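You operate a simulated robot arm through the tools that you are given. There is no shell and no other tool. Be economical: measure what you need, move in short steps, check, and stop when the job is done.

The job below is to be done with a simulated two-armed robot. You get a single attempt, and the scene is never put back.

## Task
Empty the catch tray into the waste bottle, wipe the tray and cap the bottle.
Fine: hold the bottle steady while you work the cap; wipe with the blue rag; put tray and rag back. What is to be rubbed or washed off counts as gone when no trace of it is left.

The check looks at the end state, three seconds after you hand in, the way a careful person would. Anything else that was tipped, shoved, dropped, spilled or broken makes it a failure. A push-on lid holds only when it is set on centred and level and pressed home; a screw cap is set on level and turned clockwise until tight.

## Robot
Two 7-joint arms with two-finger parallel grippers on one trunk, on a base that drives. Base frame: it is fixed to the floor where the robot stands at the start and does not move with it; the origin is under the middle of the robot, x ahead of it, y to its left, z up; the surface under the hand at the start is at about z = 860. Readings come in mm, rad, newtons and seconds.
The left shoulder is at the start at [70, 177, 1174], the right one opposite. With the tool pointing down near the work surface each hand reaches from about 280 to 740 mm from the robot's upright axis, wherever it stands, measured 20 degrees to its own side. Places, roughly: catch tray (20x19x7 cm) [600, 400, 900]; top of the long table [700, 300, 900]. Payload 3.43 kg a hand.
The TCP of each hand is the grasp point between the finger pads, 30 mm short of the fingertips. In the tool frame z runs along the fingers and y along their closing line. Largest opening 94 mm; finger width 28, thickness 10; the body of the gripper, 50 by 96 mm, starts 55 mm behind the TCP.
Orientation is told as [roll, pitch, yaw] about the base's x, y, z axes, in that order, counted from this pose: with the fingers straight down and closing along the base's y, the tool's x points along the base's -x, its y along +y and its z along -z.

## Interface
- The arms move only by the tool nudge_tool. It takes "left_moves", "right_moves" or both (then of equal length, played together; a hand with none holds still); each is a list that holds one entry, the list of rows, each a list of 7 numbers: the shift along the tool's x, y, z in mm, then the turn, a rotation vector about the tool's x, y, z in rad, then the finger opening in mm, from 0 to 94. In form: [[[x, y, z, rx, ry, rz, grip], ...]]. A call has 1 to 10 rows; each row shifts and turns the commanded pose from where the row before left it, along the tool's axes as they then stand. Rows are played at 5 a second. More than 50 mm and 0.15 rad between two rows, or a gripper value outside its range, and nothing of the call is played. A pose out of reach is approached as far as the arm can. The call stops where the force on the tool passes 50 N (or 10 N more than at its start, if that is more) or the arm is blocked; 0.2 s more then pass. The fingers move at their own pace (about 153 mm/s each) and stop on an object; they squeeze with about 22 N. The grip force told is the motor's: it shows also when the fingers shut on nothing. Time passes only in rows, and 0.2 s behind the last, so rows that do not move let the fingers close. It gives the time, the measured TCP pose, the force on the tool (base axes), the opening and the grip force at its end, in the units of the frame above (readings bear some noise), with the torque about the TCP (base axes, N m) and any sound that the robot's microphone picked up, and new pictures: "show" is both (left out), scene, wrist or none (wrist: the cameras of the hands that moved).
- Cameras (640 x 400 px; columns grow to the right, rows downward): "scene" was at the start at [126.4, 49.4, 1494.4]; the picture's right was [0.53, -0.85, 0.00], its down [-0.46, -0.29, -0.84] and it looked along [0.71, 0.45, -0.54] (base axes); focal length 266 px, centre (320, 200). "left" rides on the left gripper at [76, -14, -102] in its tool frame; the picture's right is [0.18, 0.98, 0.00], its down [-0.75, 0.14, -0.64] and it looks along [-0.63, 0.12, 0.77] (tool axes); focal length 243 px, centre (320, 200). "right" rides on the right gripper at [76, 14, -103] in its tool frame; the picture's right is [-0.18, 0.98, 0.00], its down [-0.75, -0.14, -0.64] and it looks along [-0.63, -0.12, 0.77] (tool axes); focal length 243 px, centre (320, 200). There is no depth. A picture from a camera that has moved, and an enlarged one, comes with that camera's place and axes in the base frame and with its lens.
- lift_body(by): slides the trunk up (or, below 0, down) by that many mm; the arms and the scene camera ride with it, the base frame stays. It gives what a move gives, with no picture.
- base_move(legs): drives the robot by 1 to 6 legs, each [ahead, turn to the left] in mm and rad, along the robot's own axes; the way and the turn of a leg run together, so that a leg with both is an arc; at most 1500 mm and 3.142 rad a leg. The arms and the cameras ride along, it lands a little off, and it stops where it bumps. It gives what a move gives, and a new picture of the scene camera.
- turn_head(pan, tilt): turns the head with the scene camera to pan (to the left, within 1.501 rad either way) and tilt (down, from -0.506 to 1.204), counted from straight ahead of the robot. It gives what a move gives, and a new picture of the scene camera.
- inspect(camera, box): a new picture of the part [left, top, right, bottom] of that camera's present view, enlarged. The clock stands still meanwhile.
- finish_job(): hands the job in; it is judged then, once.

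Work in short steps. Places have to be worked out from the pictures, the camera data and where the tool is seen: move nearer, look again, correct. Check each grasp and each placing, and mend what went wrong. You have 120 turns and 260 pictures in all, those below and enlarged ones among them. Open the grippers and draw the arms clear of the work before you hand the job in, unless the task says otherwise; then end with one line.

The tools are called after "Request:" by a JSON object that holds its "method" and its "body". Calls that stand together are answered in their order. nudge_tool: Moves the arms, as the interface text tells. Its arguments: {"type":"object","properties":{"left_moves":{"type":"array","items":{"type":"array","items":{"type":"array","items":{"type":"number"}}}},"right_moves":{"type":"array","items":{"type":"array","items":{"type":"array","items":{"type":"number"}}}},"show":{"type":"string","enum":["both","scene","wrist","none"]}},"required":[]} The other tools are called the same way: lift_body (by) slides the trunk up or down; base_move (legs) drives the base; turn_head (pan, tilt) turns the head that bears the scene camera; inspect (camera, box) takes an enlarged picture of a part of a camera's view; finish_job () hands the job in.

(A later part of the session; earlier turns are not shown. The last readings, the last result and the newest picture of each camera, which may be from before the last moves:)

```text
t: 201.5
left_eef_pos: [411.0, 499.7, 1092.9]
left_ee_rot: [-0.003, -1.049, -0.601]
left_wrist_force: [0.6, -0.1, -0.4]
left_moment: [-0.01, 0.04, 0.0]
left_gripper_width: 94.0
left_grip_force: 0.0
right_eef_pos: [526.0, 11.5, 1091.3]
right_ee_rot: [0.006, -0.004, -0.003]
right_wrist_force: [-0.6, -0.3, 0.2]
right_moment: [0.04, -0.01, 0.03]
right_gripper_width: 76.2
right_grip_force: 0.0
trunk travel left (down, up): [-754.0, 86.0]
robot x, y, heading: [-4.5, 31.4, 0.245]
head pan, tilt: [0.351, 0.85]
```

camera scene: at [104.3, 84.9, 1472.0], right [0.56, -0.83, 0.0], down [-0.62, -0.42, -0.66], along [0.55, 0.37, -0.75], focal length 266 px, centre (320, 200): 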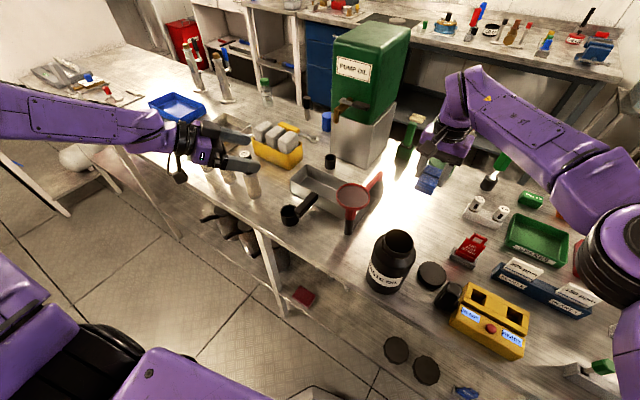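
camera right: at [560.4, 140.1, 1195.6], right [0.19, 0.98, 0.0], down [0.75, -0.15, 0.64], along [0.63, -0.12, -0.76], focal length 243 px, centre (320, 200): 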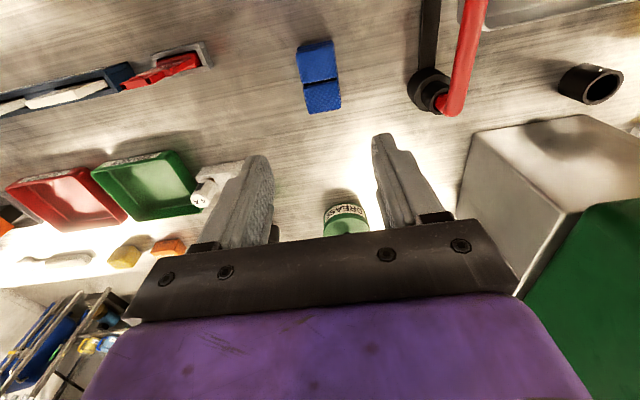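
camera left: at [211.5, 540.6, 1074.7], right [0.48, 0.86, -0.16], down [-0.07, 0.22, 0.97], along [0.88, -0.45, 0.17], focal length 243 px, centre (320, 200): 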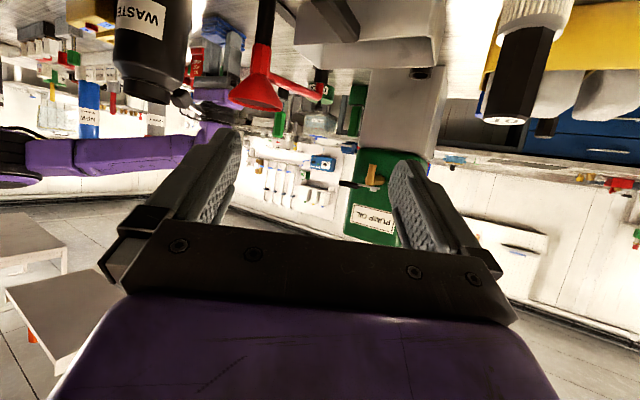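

The rag is home. I drive back 90 mm and bring the left hand to the pre-grasp in front of the bottle.

Request:
{"method": "base_move", "body": {"legs": [[-90, 0]]}}

Request:
{"method": "nudge_tool", "body": {"left_moves": [[[0, -33.4, 31, 0, 0, 0, 94], [0, -33.4, 31, 0, 0, 0, 94], [0, -33.4, 31, 0, 0, 0, 94], [0, -33.4, 31, 0, 0, 0, 94], [0, -33.4, 31, 0, 0, 0, 94], [0, -33.4, 31, 0, 0, 0, 94], [0, -33.4, 20, 0, 0, 0, 94], [0, 0, 0, 0, 0, 0, 94]]], "show": "wrist"}}

Request:
{"method": "inspect", "body": {"camera": "left", "box": [200, 0, 440, 150]}}

Request:
{"method": "inspect", "body": {"camera": "right", "box": [300, 0, 620, 200]}}

```text
t: 202.6
left_eef_pos: [325.3, 480.3, 1090.6]
left_ee_rot: [-0.007, -1.048, -0.596]
left_wrist_force: [0.4, 0.2, -0.8]
left_moment: [-0.02, 0.01, -0.01]
left_gripper_width: 94.3
left_grip_force: 0.1
right_eef_pos: [440.0, -6.3, 1091.1]
right_ee_rot: [0.003, -0.002, -0.002]
right_wrist_force: [0.4, -1.0, -0.1]
right_moment: [0.0, -0.02, 0.02]
right_gripper_width: 76.0
right_grip_force: 0.0
trunk travel left (down, up): [-754.0, 86.0]
robot x, y, heading: [-91.1, 9.2, 0.245]
head pan, tilt: [0.351, 0.85]
camera scene: at [25.8, 65.0, 1471.1], right [0.56, -0.83, 0.0], down [-0.62, -0.42, -0.66], along [0.55, 0.37, -0.75], focal length 266 px, centre (320, 200)
```

scene: 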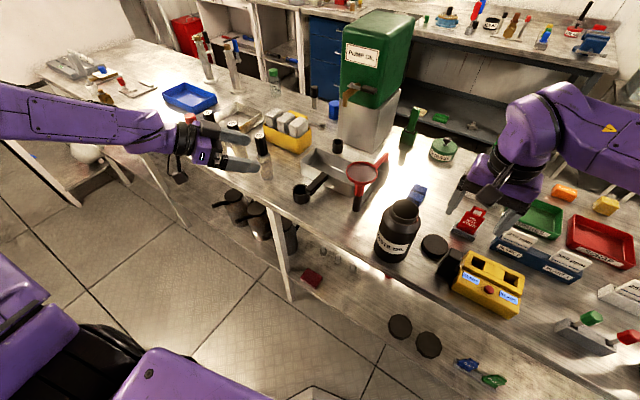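

```text
t: 204.4
left_eef_pos: [337.8, 185.4, 990.1]
left_ee_rot: [-0.007, -1.052, -0.595]
left_wrist_force: [-0.5, 0.4, 0.9]
left_moment: [-0.01, 0.0, 0.0]
left_gripper_width: 94.2
left_grip_force: 0.1
right_eef_pos: [439.2, -5.3, 1090.5]
right_ee_rot: [0.003, -0.004, -0.003]
right_wrist_force: [0.7, 0.1, -0.1]
right_moment: [0.0, -0.01, 0.02]
right_gripper_width: 76.0
right_grip_force: 0.0
trunk travel left (down, up): [-754.0, 86.0]
robot x, y, heading: [-89.4, 6.4, 0.241]
head pan, tilt: [0.351, 0.85]
camera left: at [224.7, 245.9, 973.5], right [0.48, 0.86, -0.16], down [-0.07, 0.22, 0.97], along [0.87, -0.46, 0.17], focal length 243 px, centre (320, 200)
```

left: 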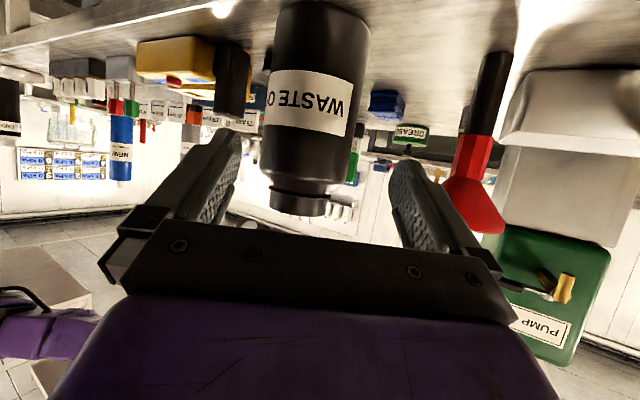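

```text
2.67 times, centred on (320, 75) of left
camera zoom: at [224.7, 245.9, 973.5], right [0.48, 0.86, -0.16], down [-0.07, 0.22, 0.97], along [0.87, -0.46, 0.17], focal length 647 px, centre (320, 533)
```

zoom: 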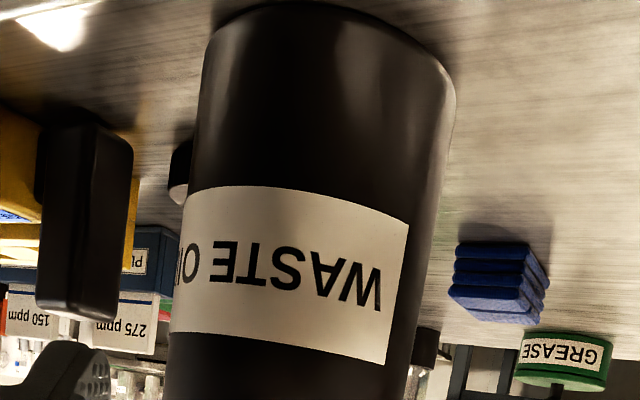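

```text
2.00 times, centred on (460, 100) of right
camera zoom: at [361.7, 9.9, 1193.8], right [0.19, 0.98, 0.0], down [0.75, -0.15, 0.64], along [0.63, -0.12, -0.76], focal length 485 px, centre (40, 400)
```

zoom: 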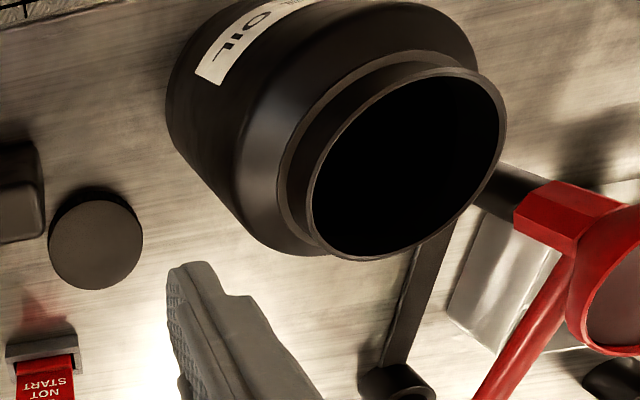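

The bottle is at about (428, 117) and my approach line is 8 mm to its left. I advance with corrections and grip.

Request:
{"method": "nudge_tool", "body": {"left_moves": [[[4, -8, 26, 0, 0, 0, 94], [4, 0, 30, 0, 0, 0, 94], [0, 0, 30, 0, 0, 0, 94], [0, 0, 22, 0, 0, 0, 94], [0, 0, 0, 0, 0, 0, 94]]], "show": "wrist"}}

Request:
{"method": "nudge_tool", "body": {"left_moves": [[[0, 0, 0, 0, 0, 0, 88], [0, 0, 0, 0, 0, 0, 80], [0, 0, 0, 0, 0, 0, 60], [0, 0, 0, 0, 0, 0, 60]]], "show": "both"}}

```text
t: 205.6
left_eef_pos: [410.9, 126.8, 928.1]
left_ee_rot: [-0.006, -1.051, -0.597]
left_wrist_force: [0.4, 0.0, 0.0]
left_moment: [-0.04, -0.02, 0.0]
left_gripper_width: 94.0
left_grip_force: 0.1
right_eef_pos: [439.0, -5.0, 1090.9]
right_ee_rot: [0.005, -0.002, -0.004]
right_wrist_force: [0.2, 0.7, -0.7]
right_moment: [-0.04, -0.02, -0.03]
right_gripper_width: 76.0
right_grip_force: 0.0
trunk travel left (down, up): [-754.0, 86.0]
robot x, y, heading: [-85.8, 15.3, 0.246]
head pan, tilt: [0.351, 0.85]
camera left: at [296.7, 187.0, 911.8], right [0.48, 0.86, -0.16], down [-0.07, 0.22, 0.97], along [0.87, -0.46, 0.17], focal length 243 px, centre (320, 200)
```

left: 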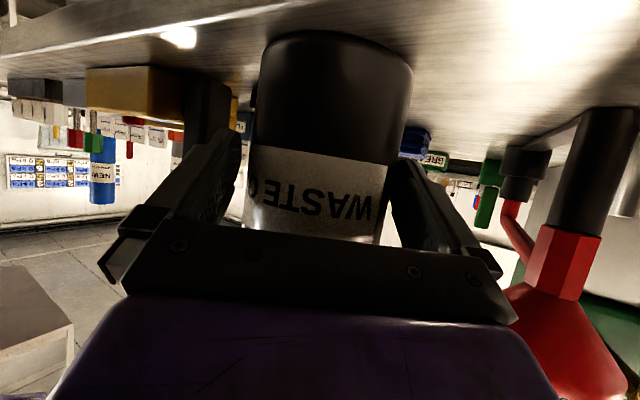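

```text
t: 206.6
left_eef_pos: [408.9, 126.9, 928.4]
left_ee_rot: [-0.006, -1.049, -0.596]
left_wrist_force: [1.9, -0.4, -0.2]
left_moment: [0.18, -0.26, 0.0]
left_gripper_width: 84.7
left_grip_force: 21.8
right_eef_pos: [440.1, -6.5, 1090.1]
right_ee_rot: [0.002, -0.003, -0.004]
right_wrist_force: [-0.5, 0.1, -0.3]
right_moment: [0.01, 0.02, -0.03]
right_gripper_width: 76.2
right_grip_force: 0.0
trunk travel left (down, up): [-754.0, 86.0]
robot x, y, heading: [-88.3, 6.3, 0.246]
head pan, tilt: [0.351, 0.85]
camera scene: at [25.5, 65.1, 1471.2], right [0.56, -0.83, 0.0], down [-0.62, -0.42, -0.66], along [0.55, 0.37, -0.75], focal length 266 px, centre (320, 200)
camera left: at [297.4, 186.9, 911.7], right [0.48, 0.86, -0.16], down [-0.07, 0.22, 0.97], along [0.87, -0.46, 0.17], focal length 243 px, centre (320, 200)
```

scene: 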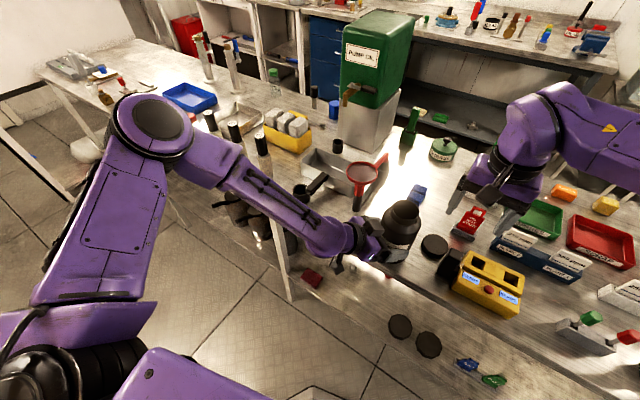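
left: 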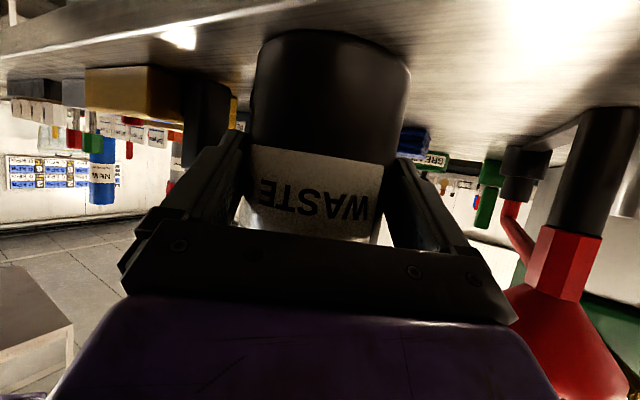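

Gripped exactly as before (84.7 mm), so the bottle axis is at about (424, 116). I lift it 4 mm, carry it back to about (476, 128), set it down, and bring the right hand above the cap.

Request:
{"method": "nudge_tool", "body": {"left_moves": [[[-3.5, 0, -2, 0, 0, 0, 60], [-4.5, 9.6, 8, 0, 0, 0, 60], [-4.5, 9.6, 8, 0, 0, 0, 60], [-4.5, 9.6, 8, 0, 0, 0, 60], [-4.5, 9.6, 8, 0, 0, 0, 60], [0, 0, 0, 0, 0, 0, 60], [3.5, 0, 2, 0, 0, 0, 60]]], "right_moves": [[[-10, 4.4, 0, 0, 0, 0, 80], [-10, 4.4, 0, 0, 0, 0, 80], [-10, 4.4, 0, 0, 0, 0, 80], [-10, 4.4, 0, 0, 0, 0, 80], [-10, 4.4, 0, 0, 0, 0, 80], [-10, 4.4, 20, 0, 0, 0, 80], [0, 0, 20, 0, 0, 0, 80]]], "show": "wrist"}}

Request:
{"method": "inspect", "body": {"camera": "right", "box": [220, 0, 480, 200]}}

```text
t: 208.2
left_eef_pos: [461.0, 140.2, 927.7]
left_ee_rot: [-0.004, -1.047, -0.594]
left_wrist_force: [0.2, -0.2, -3.8]
left_moment: [0.16, -0.01, 0.01]
left_gripper_width: 84.4
left_grip_force: 21.8
right_eef_pos: [501.6, 20.3, 1049.8]
right_ee_rot: [0.004, -0.004, -0.001]
right_wrist_force: [0.2, -0.3, 0.4]
right_moment: [0.02, 0.0, 0.0]
right_gripper_width: 80.1
right_grip_force: 0.1
trunk travel left (down, up): [-754.0, 86.0]
robot x, y, heading: [-85.4, 8.6, 0.246]
head pan, tilt: [0.351, 0.85]
camera right: at [423.3, 35.7, 1152.7], right [0.19, 0.98, 0.0], down [0.75, -0.15, 0.64], along [0.63, -0.12, -0.77], focal length 243 px, centre (320, 200)
camera left: at [348.9, 200.1, 911.9], right [0.48, 0.86, -0.16], down [-0.07, 0.22, 0.97], along [0.87, -0.46, 0.16], focal length 243 px, centre (320, 200)
```

right: 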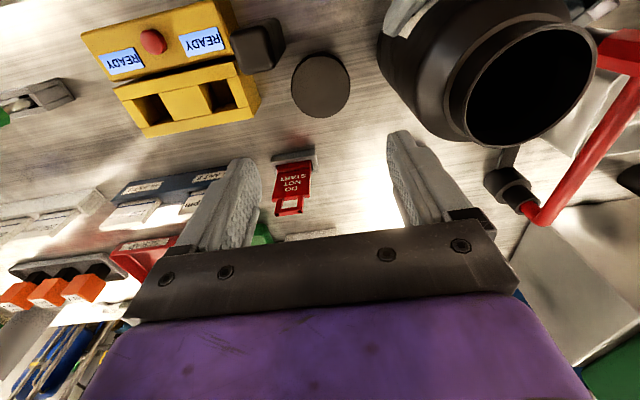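
left: 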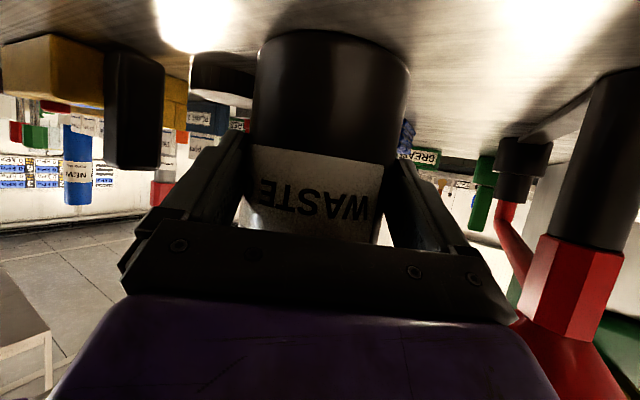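

```text
2.00 times, centred on (350, 100) of right
camera zoom: at [423.3, 35.7, 1152.7], right [0.19, 0.98, 0.0], down [0.75, -0.15, 0.64], along [0.63, -0.12, -0.77], focal length 485 px, centre (260, 400)
```

zoom: 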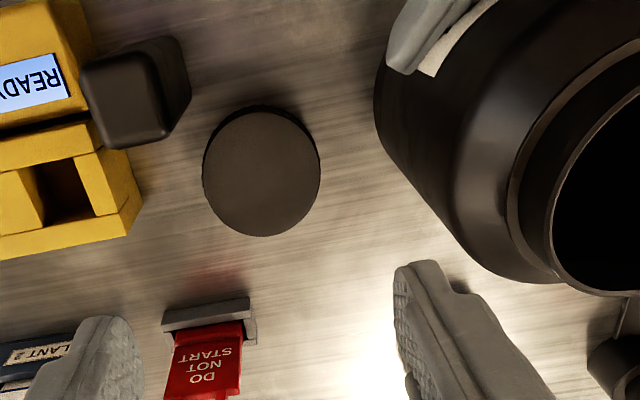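

The bottle is back at its place and held. Now the right hand rotates to the counter-clockwise end, picks up the cap and brings it above the mouth.

Request:
{"method": "nudge_tool", "body": {"right_moves": [[[3, 1, 20, 0, 0, -0.13, 80], [0, 0, 20, 0, 0, -0.13, 80], [0, 0, 20, 0, 0, -0.13, 80], [0, 0, 45, 0, 0, 0, 80], [0, 0, 40, 0, 0, 0, 80], [0, 0, 10, 0, 0, 0, 80], [0, 0, 3, 0, 0, 0, 80], [0, 0, 0, 0, 0, 0, 70], [0, 0, 0, 0, 0, 0, 45], [0, 0, 0, 0, 0, 0, 45]]], "show": "wrist"}}

Request:
{"method": "nudge_tool", "body": {"right_moves": [[[0, 0, -20, 0, 0, 0, 45], [0, 0, -45, 0, 0, 0, 45], [0, 0, -45, 0, 0, 0, 45], [0, 0, -45, 0, 0, 0, 45], [0, 0, -45, 0, 0, 0, 45], [-7.3, 36, 0, 0, 0, 0, 45], [-7.3, 36, 0, 0, 0, 0, 45], [-7.3, 36, 0, 0, 0, 0, 45], [0, 0, 0, 0, 0, 0, 45]]], "show": "wrist"}}

Request:
{"method": "inspect", "body": {"camera": "right", "box": [220, 40, 420, 240]}}

Request:
{"method": "inspect", "body": {"camera": "scene", "box": [350, 150, 470, 270]}}

```text
t: 210.4
left_eef_pos: [460.4, 140.2, 927.2]
left_ee_rot: [-0.006, -1.048, -0.595]
left_wrist_force: [0.5, 0.1, -3.5]
left_moment: [0.11, -0.07, -0.03]
left_gripper_width: 84.6
left_grip_force: 22.5
right_eef_pos: [497.3, 21.5, 891.6]
right_ee_rot: [0.001, -0.004, 0.388]
right_wrist_force: [0.4, -0.2, -0.7]
right_moment: [-0.01, 0.01, -0.04]
right_gripper_width: 61.7
right_grip_force: 21.5
trunk travel left (down, up): [-754.0, 86.0]
robot x, y, heading: [-89.6, 5.6, 0.245]
head pan, tilt: [0.351, 0.85]
camera right: at [420.8, 6.5, 995.7], right [-0.2, 0.98, 0.0], down [0.75, 0.15, 0.64], along [0.63, 0.13, -0.76], focal length 243 px, centre (320, 200)
```

right: 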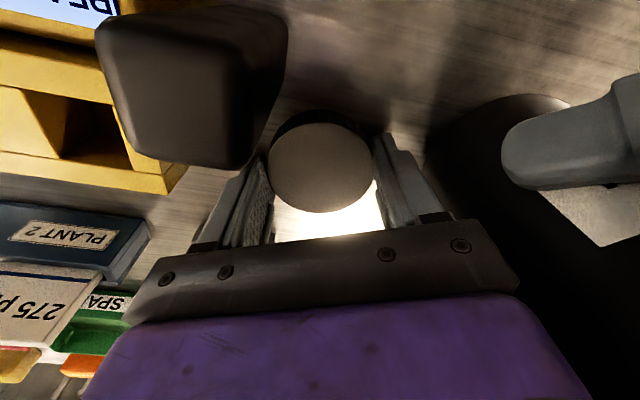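

```text
t: 212.1
left_eef_pos: [460.6, 150.7, 928.9]
left_ee_rot: [-0.007, -1.052, -0.569]
left_wrist_force: [-11.0, 9.1, 13.9]
left_moment: [-0.23, 0.42, 0.08]
left_gripper_width: 91.2
left_grip_force: 22.4
right_eef_pos: [482.4, 100.8, 1066.7]
right_ee_rot: [0.003, -0.022, 0.375]
right_wrist_force: [1.4, -10.3, 10.5]
right_moment: [0.07, 0.04, 0.17]
right_gripper_width: 61.2
right_grip_force: 22.2
right hand out of reach, approached as far as the arm can: row 5
trunk travel left (down, up): [-754.0, 86.0]
robot x, y, heading: [-87.3, 7.6, 0.244]
head pan, tilt: [0.351, 0.85]
stopped in row 8 (right hand): the force on the tool passed its limit at 72 N (the readings are from after the stop); the commanded pose is now the measured one
camera right: at [403.2, 87.7, 1169.0], right [-0.19, 0.98, 0.01], down [0.74, 0.14, 0.66], along [0.64, 0.13, -0.75], focal length 243 px, centre (320, 200)
```

right: 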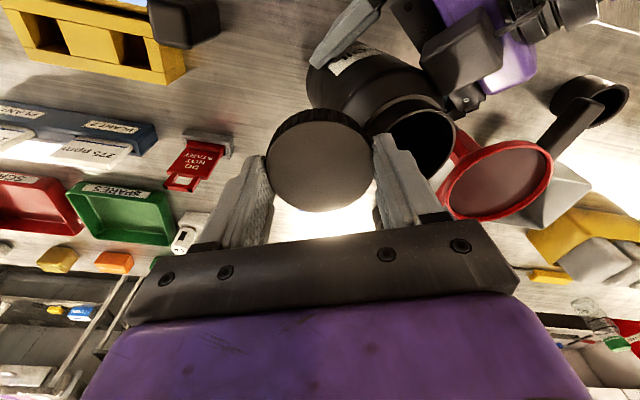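

```text
2.00 times, centred on (320, 140) of right
camera zoom: at [403.2, 87.7, 1169.0], right [-0.19, 0.98, 0.01], down [0.74, 0.14, 0.66], along [0.64, 0.13, -0.75], focal length 485 px, centre (320, 320)
```

zoom: 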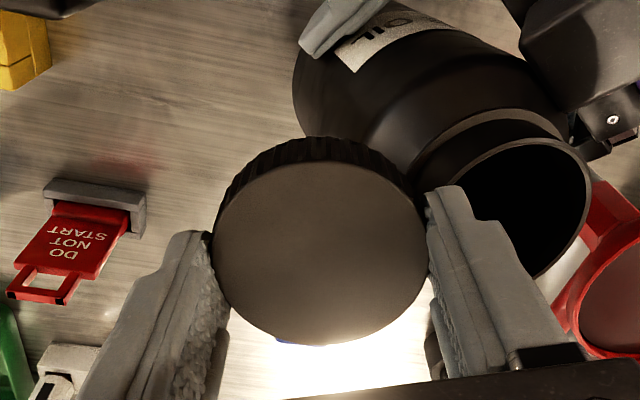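

```text
3.33 times, centred on (410, 210) of scene
camera zoom: at [18.8, 66.1, 1472.1], right [0.56, -0.83, 0.0], down [-0.62, -0.42, -0.66], along [0.55, 0.37, -0.75], focal length 888 px, centre (20, 167)
```

zoom: 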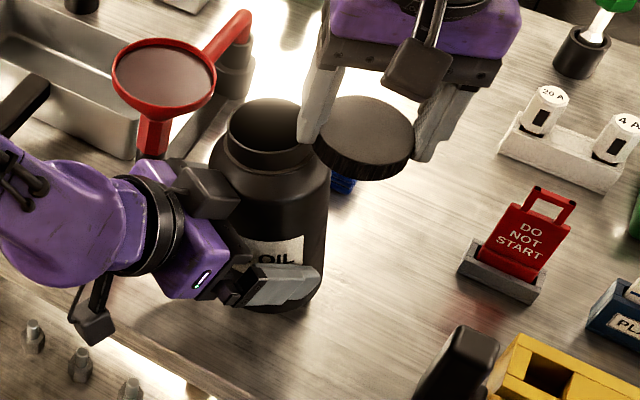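

The finger tip struck the neck because the arm couldn't rise enough. I back the right hand off and up, and check the bottle's attitude.

Request:
{"method": "nudge_tool", "body": {"right_moves": [[[0, -15, 0, 0, 0, 0, 45], [0, -25, 0, 0, 0, 0, 45], [15, 0, -20, 0, 0, 0, 45], [15, 0, -20, 0, 0, 0, 45]]], "show": "wrist"}}

Request:
{"method": "inspect", "body": {"camera": "scene", "box": [340, 150, 460, 270]}}

Request:
{"method": "inspect", "body": {"camera": "left", "box": [120, 0, 520, 260]}}

```text
t: 213.1
left_eef_pos: [464.2, 149.0, 924.6]
left_ee_rot: [-0.008, -1.045, -0.57]
left_wrist_force: [0.9, -0.2, -6.2]
left_moment: [0.08, 0.08, -0.02]
left_gripper_width: 84.6
left_grip_force: 22.1
right_eef_pos: [472.7, 53.9, 1102.6]
right_ee_rot: [0.005, -0.014, 0.38]
right_wrist_force: [-0.2, 0.7, -0.7]
right_moment: [0.04, 0.03, -0.01]
right_gripper_width: 61.5
right_grip_force: 21.9
trunk travel left (down, up): [-754.0, 86.0]
robot x, y, heading: [-90.7, 5.5, 0.247]
head pan, tilt: [0.351, 0.85]
camera right: at [394.8, 38.7, 1204.9], right [-0.19, 0.98, 0.01], down [0.75, 0.14, 0.65], along [0.64, 0.13, -0.76], focal length 243 px, centre (320, 200)
```

right: 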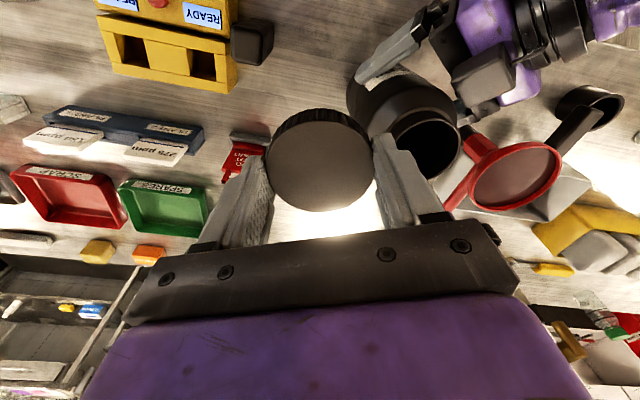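

```text
3.33 times, centred on (400, 210) of scene
camera zoom: at [25.2, 65.0, 1471.1], right [0.56, -0.83, 0.0], down [-0.62, -0.42, -0.66], along [0.55, 0.37, -0.75], focal length 888 px, centre (53, 167)
```

zoom: 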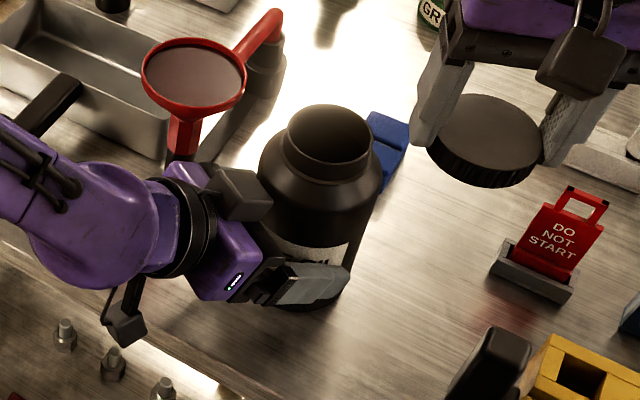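

```text
1.54 times, centred on (320, 130) of left
camera zoom: at [349.4, 207.1, 909.5], right [0.46, 0.87, -0.16], down [-0.07, 0.22, 0.97], along [0.89, -0.44, 0.16], focal length 373 px, centre (320, 308)
```

zoom: 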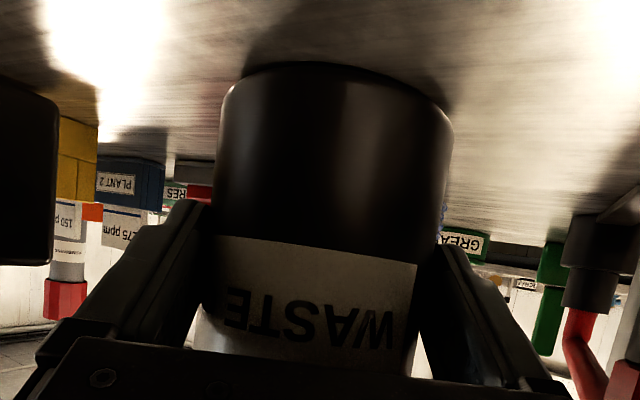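

The bottle is upright in the grip. I let it settle by re-gripping, then bring the cap over the mouth at about (478, 140), allowing for the cap sitting 5 mm off the TCP.

Request:
{"method": "nudge_tool", "body": {"left_moves": [[[0, 0, 0, 0, 0, 0, 92], [0, 0, 0, 0, 0, 0, 92], [0, 0, 0, 0, 0, 0, 92], [0, 0, 0, 0, 0, 0, 80], [0, 0, 0, 0, 0, 0, 60], [0, 0, 0, 0, 0, 0, 60]]], "show": "none"}}

Request:
{"method": "nudge_tool", "body": {"right_moves": [[[-14, 26, 0, 0, 0, 0, 45], [-14, 26, 0, 0, 0, 0, 45], [-14, 26, 0, 0, 0, 0, 45], [0, 0, 15, 0, 0, 0, 45], [0, 0, 10, 0, 0, 0, 45], [0, 0, 0, 0, 0, 0, 45]]], "show": "wrist"}}

Request:
{"method": "inspect", "body": {"camera": "right", "box": [220, 40, 420, 240]}}

Request:
{"method": "inspect", "body": {"camera": "scene", "box": [350, 140, 450, 240]}}

```text
t: 214.5
left_eef_pos: [463.7, 148.0, 926.0]
left_ee_rot: [-0.009, -1.048, -0.571]
left_wrist_force: [0.2, -1.0, -0.5]
left_moment: [0.04, -0.14, -0.03]
left_gripper_width: 84.3
left_grip_force: 21.8
right_eef_pos: [473.3, 53.4, 1102.5]
right_ee_rot: [0.005, -0.015, 0.376]
right_wrist_force: [-0.2, 0.2, -0.7]
right_moment: [-0.01, -0.02, -0.01]
right_gripper_width: 61.7
right_grip_force: 22.9
trunk travel left (down, up): [-754.0, 86.0]
robot x, y, heading: [-93.9, 8.2, 0.242]
head pan, tilt: [0.351, 0.85]
```

```text
t: 215.9
left_eef_pos: [463.3, 149.1, 925.4]
left_ee_rot: [-0.009, -1.047, -0.571]
left_wrist_force: [0.2, 0.9, 0.7]
left_moment: [0.19, -0.1, 0.03]
left_gripper_width: 84.6
left_grip_force: 21.9
right_eef_pos: [480.2, 122.6, 1078.7]
right_ee_rot: [0.006, -0.012, 0.376]
right_wrist_force: [-0.1, -0.1, -0.2]
right_moment: [-0.01, -0.01, -0.01]
right_gripper_width: 61.7
right_grip_force: 22.0
right hand out of reach, approached as far as the arm can: row 3
trunk travel left (down, up): [-754.0, 86.0]
robot x, y, heading: [-85.3, 7.3, 0.244]
head pan, tilt: [0.351, 0.85]
camera right: at [402.2, 107.0, 1180.2], right [-0.19, 0.98, 0.01], down [0.74, 0.14, 0.65], along [0.64, 0.13, -0.76], focal length 243 px, centre (320, 200)
```

right: 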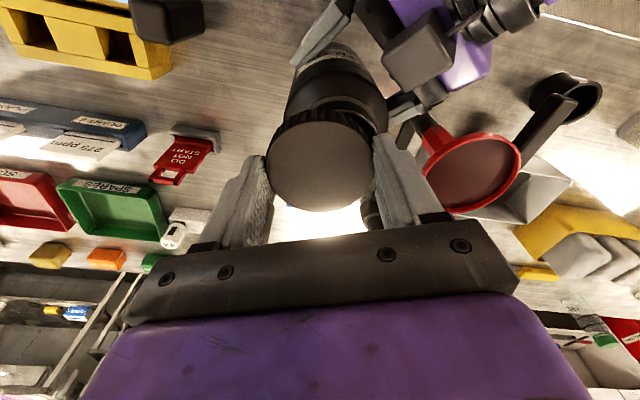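

```text
2.00 times, centred on (320, 140) of right
camera zoom: at [402.2, 107.0, 1180.2], right [-0.19, 0.98, 0.01], down [0.74, 0.14, 0.65], along [0.64, 0.13, -0.76], focal length 485 px, centre (320, 320)
```

zoom: 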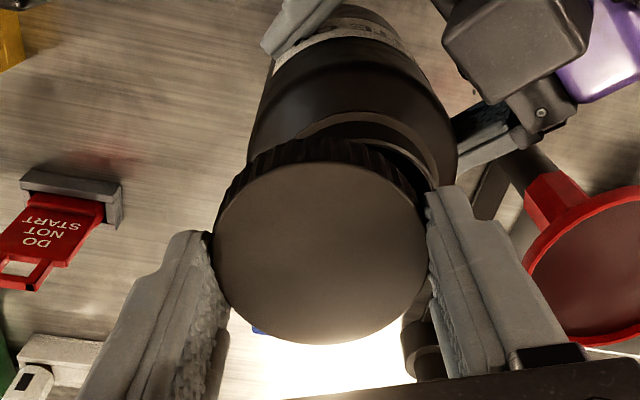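

```text
4.00 times, centred on (400, 190) of scene
camera zoom: at [24.7, 65.2, 1471.3], right [0.56, -0.83, 0.0], down [-0.62, -0.42, -0.66], along [0.55, 0.37, -0.75], focal length 1065 px, centre (0, 240)
```

zoom: 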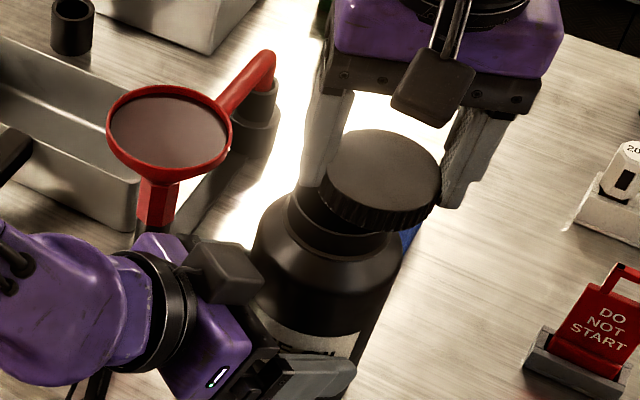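

The right arm is at its limit at y≈123 with this yaw. I slide the bottle 12 mm toward −y with the left hand and turn the right 0.15 clockwise, aligning the cap over the neck.

Request:
{"method": "nudge_tool", "body": {"left_moves": [[[-1.7, 0, -1, 0, 0, 0, 60], [-1.6, -5, 3, 0, 0, 0, 60], [-1.7, -4.9, 2.9, 0, 0, 0, 60], [1.7, 0, 1, 0, 0, 0, 60], [0, 0, 0, 0, 0, 0, 60]]], "right_moves": [[[0, 0, 0, 0, 0, 0.15, 45], [-6.2, 3.9, 0, 0, 0, 0, 45], [0, 0, 10, 0, 0, 0, 45], [0, 0, 6, 0, 0, 0, 45], [0, 0, 0, 0, 0, 0, 45]]], "show": "wrist"}}

Request:
{"method": "inspect", "body": {"camera": "right", "box": [220, 40, 420, 240]}}

Request:
{"method": "inspect", "body": {"camera": "scene", "box": [360, 150, 440, 230]}}

```text
t: 217.1
left_eef_pos: [464.3, 137.9, 925.4]
left_ee_rot: [-0.009, -1.048, -0.57]
left_wrist_force: [1.0, 0.5, 0.9]
left_moment: [0.12, 0.0, -0.03]
left_gripper_width: 84.5
left_grip_force: 21.9
right_eef_pos: [487.4, 127.2, 1061.4]
right_ee_rot: [0.007, -0.012, 0.227]
right_wrist_force: [0.0, -0.2, -0.6]
right_moment: [0.0, 0.0, -0.02]
right_gripper_width: 61.4
right_grip_force: 22.7
trunk travel left (down, up): [-754.0, 86.0]
robot x, y, heading: [-87.3, 3.2, 0.245]
head pan, tilt: [0.351, 0.85]
camera right: at [407.6, 124.1, 1163.6], right [-0.04, 1.0, 0.01], down [0.76, 0.03, 0.65], along [0.65, 0.03, -0.76], focal length 243 px, centre (320, 200)
camera left: at [350.1, 194.9, 910.3], right [0.46, 0.87, -0.16], down [-0.07, 0.22, 0.97], along [0.89, -0.44, 0.16], focal length 243 px, centre (320, 200)
```

right: 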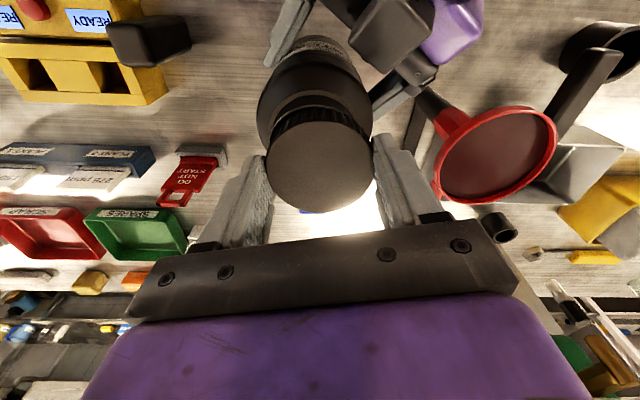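
left: 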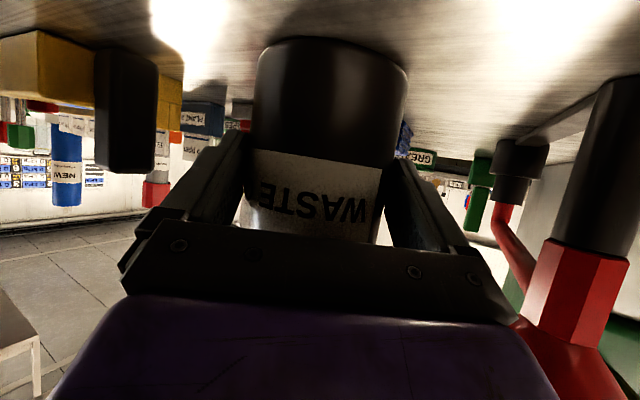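

```text
2.00 times, centred on (320, 140) of right
camera zoom: at [407.6, 124.1, 1163.6], right [-0.04, 1.0, 0.01], down [0.76, 0.03, 0.65], along [0.65, 0.03, -0.76], focal length 485 px, centre (320, 320)
```

zoom: 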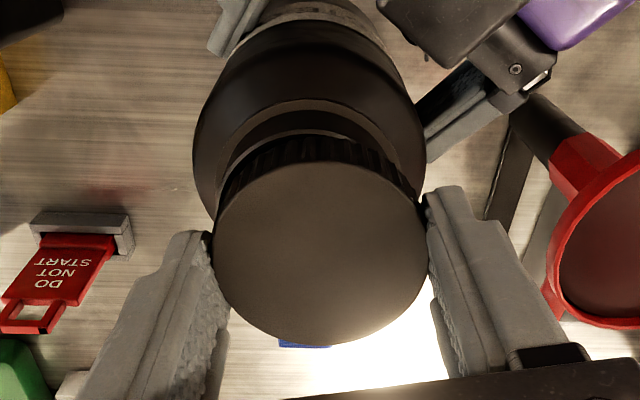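

```text
5.00 times, centred on (400, 190) of scene
camera zoom: at [25.6, 65.3, 1471.2], right [0.56, -0.83, 0.0], down [-0.62, -0.42, -0.66], along [0.55, 0.37, -0.75], focal length 1331 px, centre (-80, 250)
```

zoom: 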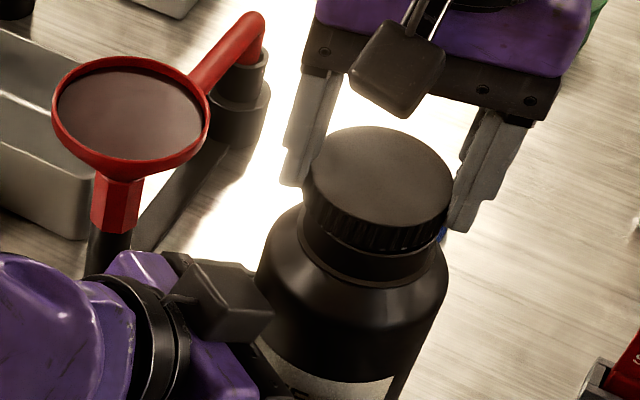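

The cap is aligned over the neck within about 2 mm. I correct that, lower onto the neck and begin turning clockwise with light downward feed.

Request:
{"method": "nudge_tool", "body": {"right_moves": [[[1.6, 1.9, 5, 0, 0, 0, 45], [0, 0, 4, 0, 0, 0, 45], [0, 0, 3, 0, 0, 0, 45], [0, 0, 3, 0, 0, 0, 45], [0, 0, 1.5, 0, 0, 0, 45]]], "show": "none"}}

Request:
{"method": "nudge_tool", "body": {"right_moves": [[[0, -0.8, 0.4, 0, 0, 0.15, 45], [0, -0.8, 0.4, 0, 0, 0.15, 45], [0, -0.8, 0.3, 0, 0, 0.15, 45], [0, -0.8, 0.3, 0, 0, 0.15, 45], [0, -0.8, 0.2, 0, 0, 0.15, 45], [0, -0.8, 0.2, 0, 0, 0.15, 45], [0, -0.8, 0.2, 0, 0, 0.15, 45], [0, -0.8, 0.1, 0, 0, 0.15, 45], [0, -0.8, 0.1, 0, 0, 0.15, 45], [0, -0.8, 0.1, 0, 0, 0.15, 45]]], "show": "wrist"}}

Request:
{"method": "inspect", "body": {"camera": "scene", "box": [360, 150, 440, 230]}}

```text
t: 217.9
left_eef_pos: [461.8, 137.6, 926.5]
left_ee_rot: [-0.003, -1.047, -0.573]
left_wrist_force: [-1.5, -1.5, 4.5]
left_moment: [0.21, 0.34, 0.15]
left_gripper_width: 84.5
left_grip_force: 21.8
right_eef_pos: [484.3, 128.0, 1057.9]
right_ee_rot: [0.011, -0.026, 0.223]
right_wrist_force: [0.6, -2.9, 9.4]
right_moment: [-0.33, 0.0, -0.02]
right_gripper_width: 61.6
right_grip_force: 21.4
trunk travel left (down, up): [-754.0, 86.0]
robot x, y, heading: [-90.1, 5.2, 0.248]
head pan, tilt: [0.351, 0.85]
stopped in row 3 (right hand): the force on the tool passed its limit at 54 N (the readings are from after the stop); the commanded pose is now the measured one
```

```text
t: 220.1
left_eef_pos: [462.0, 138.6, 925.4]
left_ee_rot: [-0.007, -1.045, -0.57]
left_wrist_force: [-4.8, -3.1, 8.4]
left_moment: [-0.22, -0.74, -0.25]
left_gripper_width: 84.6
left_grip_force: 21.5
right_eef_pos: [482.9, 120.9, 1054.2]
right_ee_rot: [0.024, 0.006, -1.279]
right_wrist_force: [2.1, 0.1, -0.4]
right_moment: [0.02, -0.04, 0.0]
right_gripper_width: 61.4
right_grip_force: 22.0
trunk travel left (down, up): [-754.0, 86.0]
robot x, y, heading: [-89.3, 9.4, 0.244]
head pan, tilt: [0.351, 0.85]
camera right: at [471.4, 198.3, 1158.7], right [0.99, 0.11, 0.02], down [0.07, -0.77, 0.63], along [0.09, -0.63, -0.77], focal length 243 px, centre (320, 200)
```

right: 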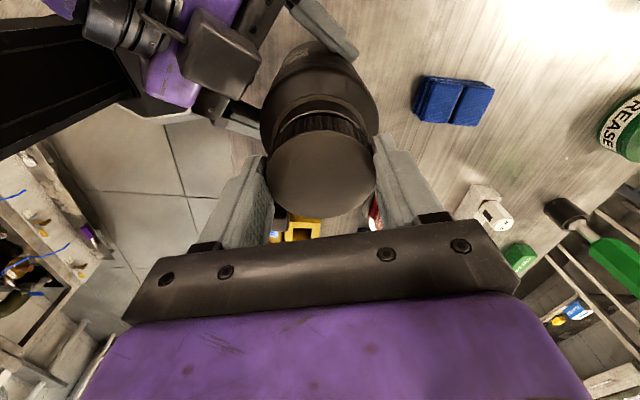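

```text
5.00 times, centred on (400, 190) of scene
camera zoom: at [23.1, 64.7, 1471.4], right [0.56, -0.83, 0.0], down [-0.62, -0.42, -0.66], along [0.55, 0.37, -0.75], focal length 1331 px, centre (-80, 250)
```

zoom: 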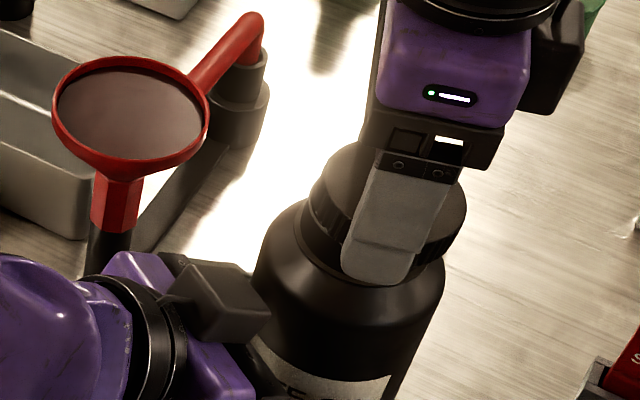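

The cap edge caught the rim because it was about 4 mm off, toward +x/−y, and the tool picked up a slight tilt. I raise, level, shift (−3.5, +2.3) mm, lower again and turn.

Request:
{"method": "nudge_tool", "body": {"right_moves": [[[0, 0, -6, 0.001, -0.0247, 0, 45], [3.2, -2.7, 0, 0, 0, 0, 45], [0, 0, 4, 0, 0, 0, 45], [0, 0, 3, 0, 0, 0, 45], [0, 0, 3, 0, 0, 0, 45], [0, 0, 3, 0, 0, 0, 45], [0, 0, 2, 0, 0, 0, 45], [0, 0, 1.5, 0, 0, 0, 45]]], "show": "wrist"}}

Request:
{"method": "inspect", "body": {"camera": "scene", "box": [360, 150, 440, 230]}}

```text
t: 221.4
left_eef_pos: [462.7, 140.4, 926.2]
left_ee_rot: [-0.002, -1.046, -0.568]
left_wrist_force: [-4.6, 0.5, 8.1]
left_moment: [-0.09, 0.04, 0.14]
left_gripper_width: 84.4
left_grip_force: 22.4
right_eef_pos: [477.9, 125.9, 1057.4]
right_ee_rot: [0.038, -0.011, -1.275]
right_wrist_force: [-2.1, -1.8, 7.2]
right_moment: [0.11, -0.2, -0.06]
right_gripper_width: 61.0
right_grip_force: 22.1
trunk travel left (down, up): [-754.0, 86.0]
robot x, y, heading: [-86.4, 6.9, 0.242]
head pan, tilt: [0.351, 0.85]
stopped in row 6 (right hand): the force on the tool passed its limit at 52 N (the readings are from after the stop); the commanded pose is now the measured one
camera right: at [466.1, 203.1, 1159.7], right [0.99, 0.11, 0.04], down [0.06, -0.76, 0.64], along [0.1, -0.64, -0.76], focal length 243 px, centre (320, 200)
```

right: 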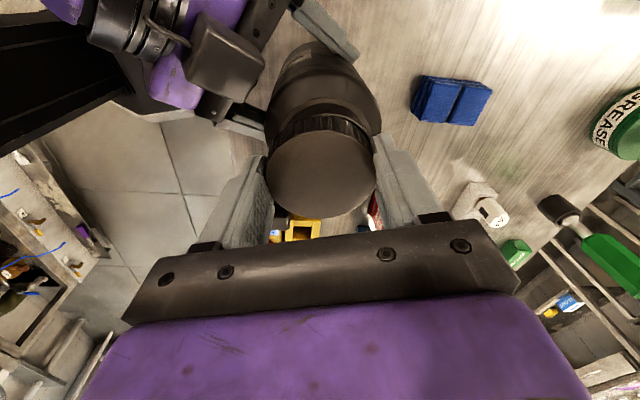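

```text
5.00 times, centred on (400, 190) of scene
camera zoom: at [21.1, 64.5, 1471.5], right [0.56, -0.83, 0.0], down [-0.62, -0.42, -0.66], along [0.55, 0.37, -0.75], focal length 1331 px, centre (-80, 250)
```

zoom: 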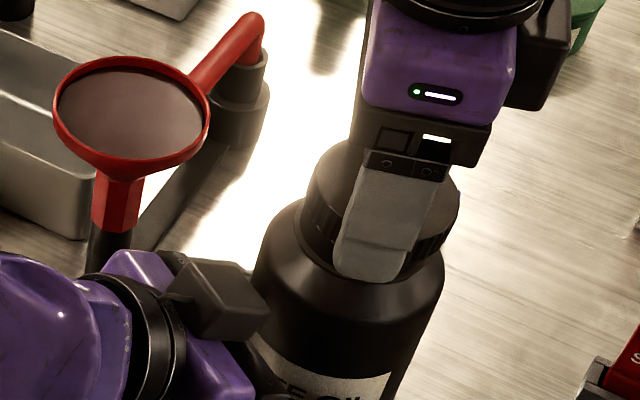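

The sideways view looks right, but the cap is still off by about (2, 3) mm in the other direction. I level, shift, lower gently and check where it stops.

Request:
{"method": "nudge_tool", "body": {"right_moves": [[[0, 0, -6, 0.0215, -0.0332, 0, 45], [1.8, 2.8, 0, 0, 0, 0, 45], [0, 0, 4, 0, 0, 0, 45], [0, 0, 3, 0, 0, 0, 45], [0, 0, 2, 0, 0, 0, 45], [0, 0, 2, 0, 0, 0, 45], [0, 0, 2, 0, 0, 0, 45], [0, 0, 2, 0, 0, 0, 45], [0, 0, 2, 0, 0, 0, 45]]], "show": "wrist"}}

Request:
{"method": "inspect", "body": {"camera": "right", "box": [220, 30, 420, 230]}}

Request:
{"method": "inspect", "body": {"camera": "scene", "box": [360, 150, 440, 230]}}

```text
t: 223.4
left_eef_pos: [461.7, 138.1, 926.5]
left_ee_rot: [-0.001, -1.045, -0.576]
left_wrist_force: [-0.6, -6.4, 17.1]
left_moment: [-0.01, -0.58, -0.32]
left_gripper_width: 84.6
left_grip_force: 21.7
right_eef_pos: [482.8, 127.2, 1042.3]
right_ee_rot: [0.013, -0.046, -1.276]
right_wrist_force: [3.2, 2.2, 3.4]
right_moment: [0.08, -0.12, -0.03]
right_gripper_width: 61.6
right_grip_force: 22.3
trunk travel left (down, up): [-754.0, 86.0]
robot x, y, heading: [-87.7, 7.5, 0.245]
head pan, tilt: [0.351, 0.85]
camera right: at [470.4, 209.6, 1142.2], right [0.99, 0.11, 0.02], down [0.07, -0.73, 0.67], along [0.09, -0.67, -0.74], focal length 243 px, centre (320, 200)
```

right: 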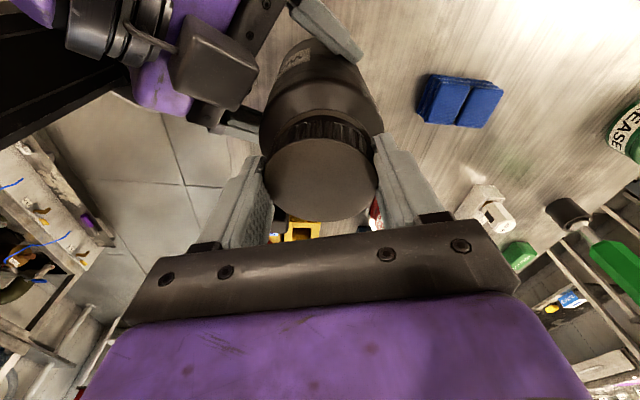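

```text
2.00 times, centred on (320, 130) of right
camera zoom: at [470.4, 209.6, 1142.2], right [0.99, 0.11, 0.02], down [0.07, -0.73, 0.67], along [0.09, -0.67, -0.74], focal length 485 px, centre (320, 340)
```

zoom: 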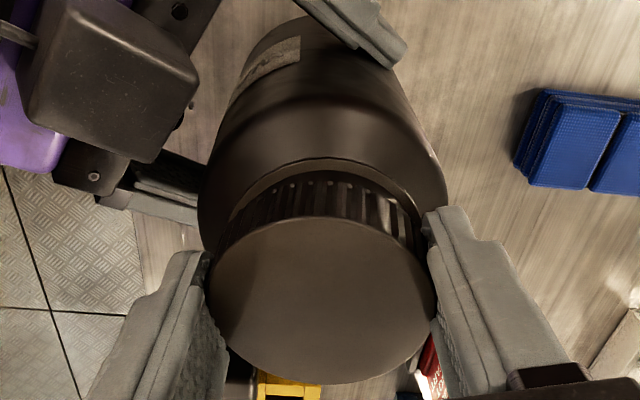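

```text
5.00 times, centred on (400, 190) of scene
camera zoom: at [23.3, 64.8, 1471.3], right [0.56, -0.83, 0.0], down [-0.62, -0.42, -0.66], along [0.55, 0.37, -0.75], focal length 1331 px, centre (-80, 250)
5 turns are left
```

zoom: 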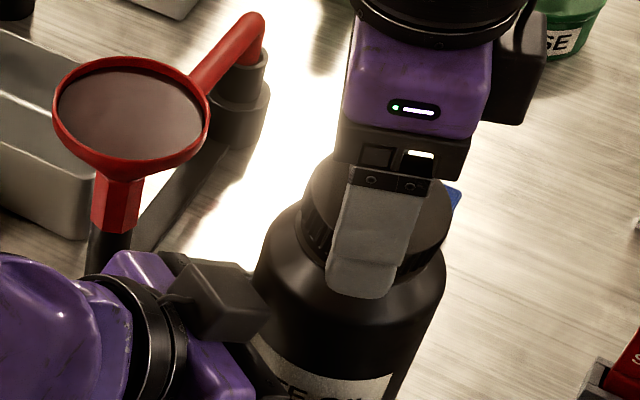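

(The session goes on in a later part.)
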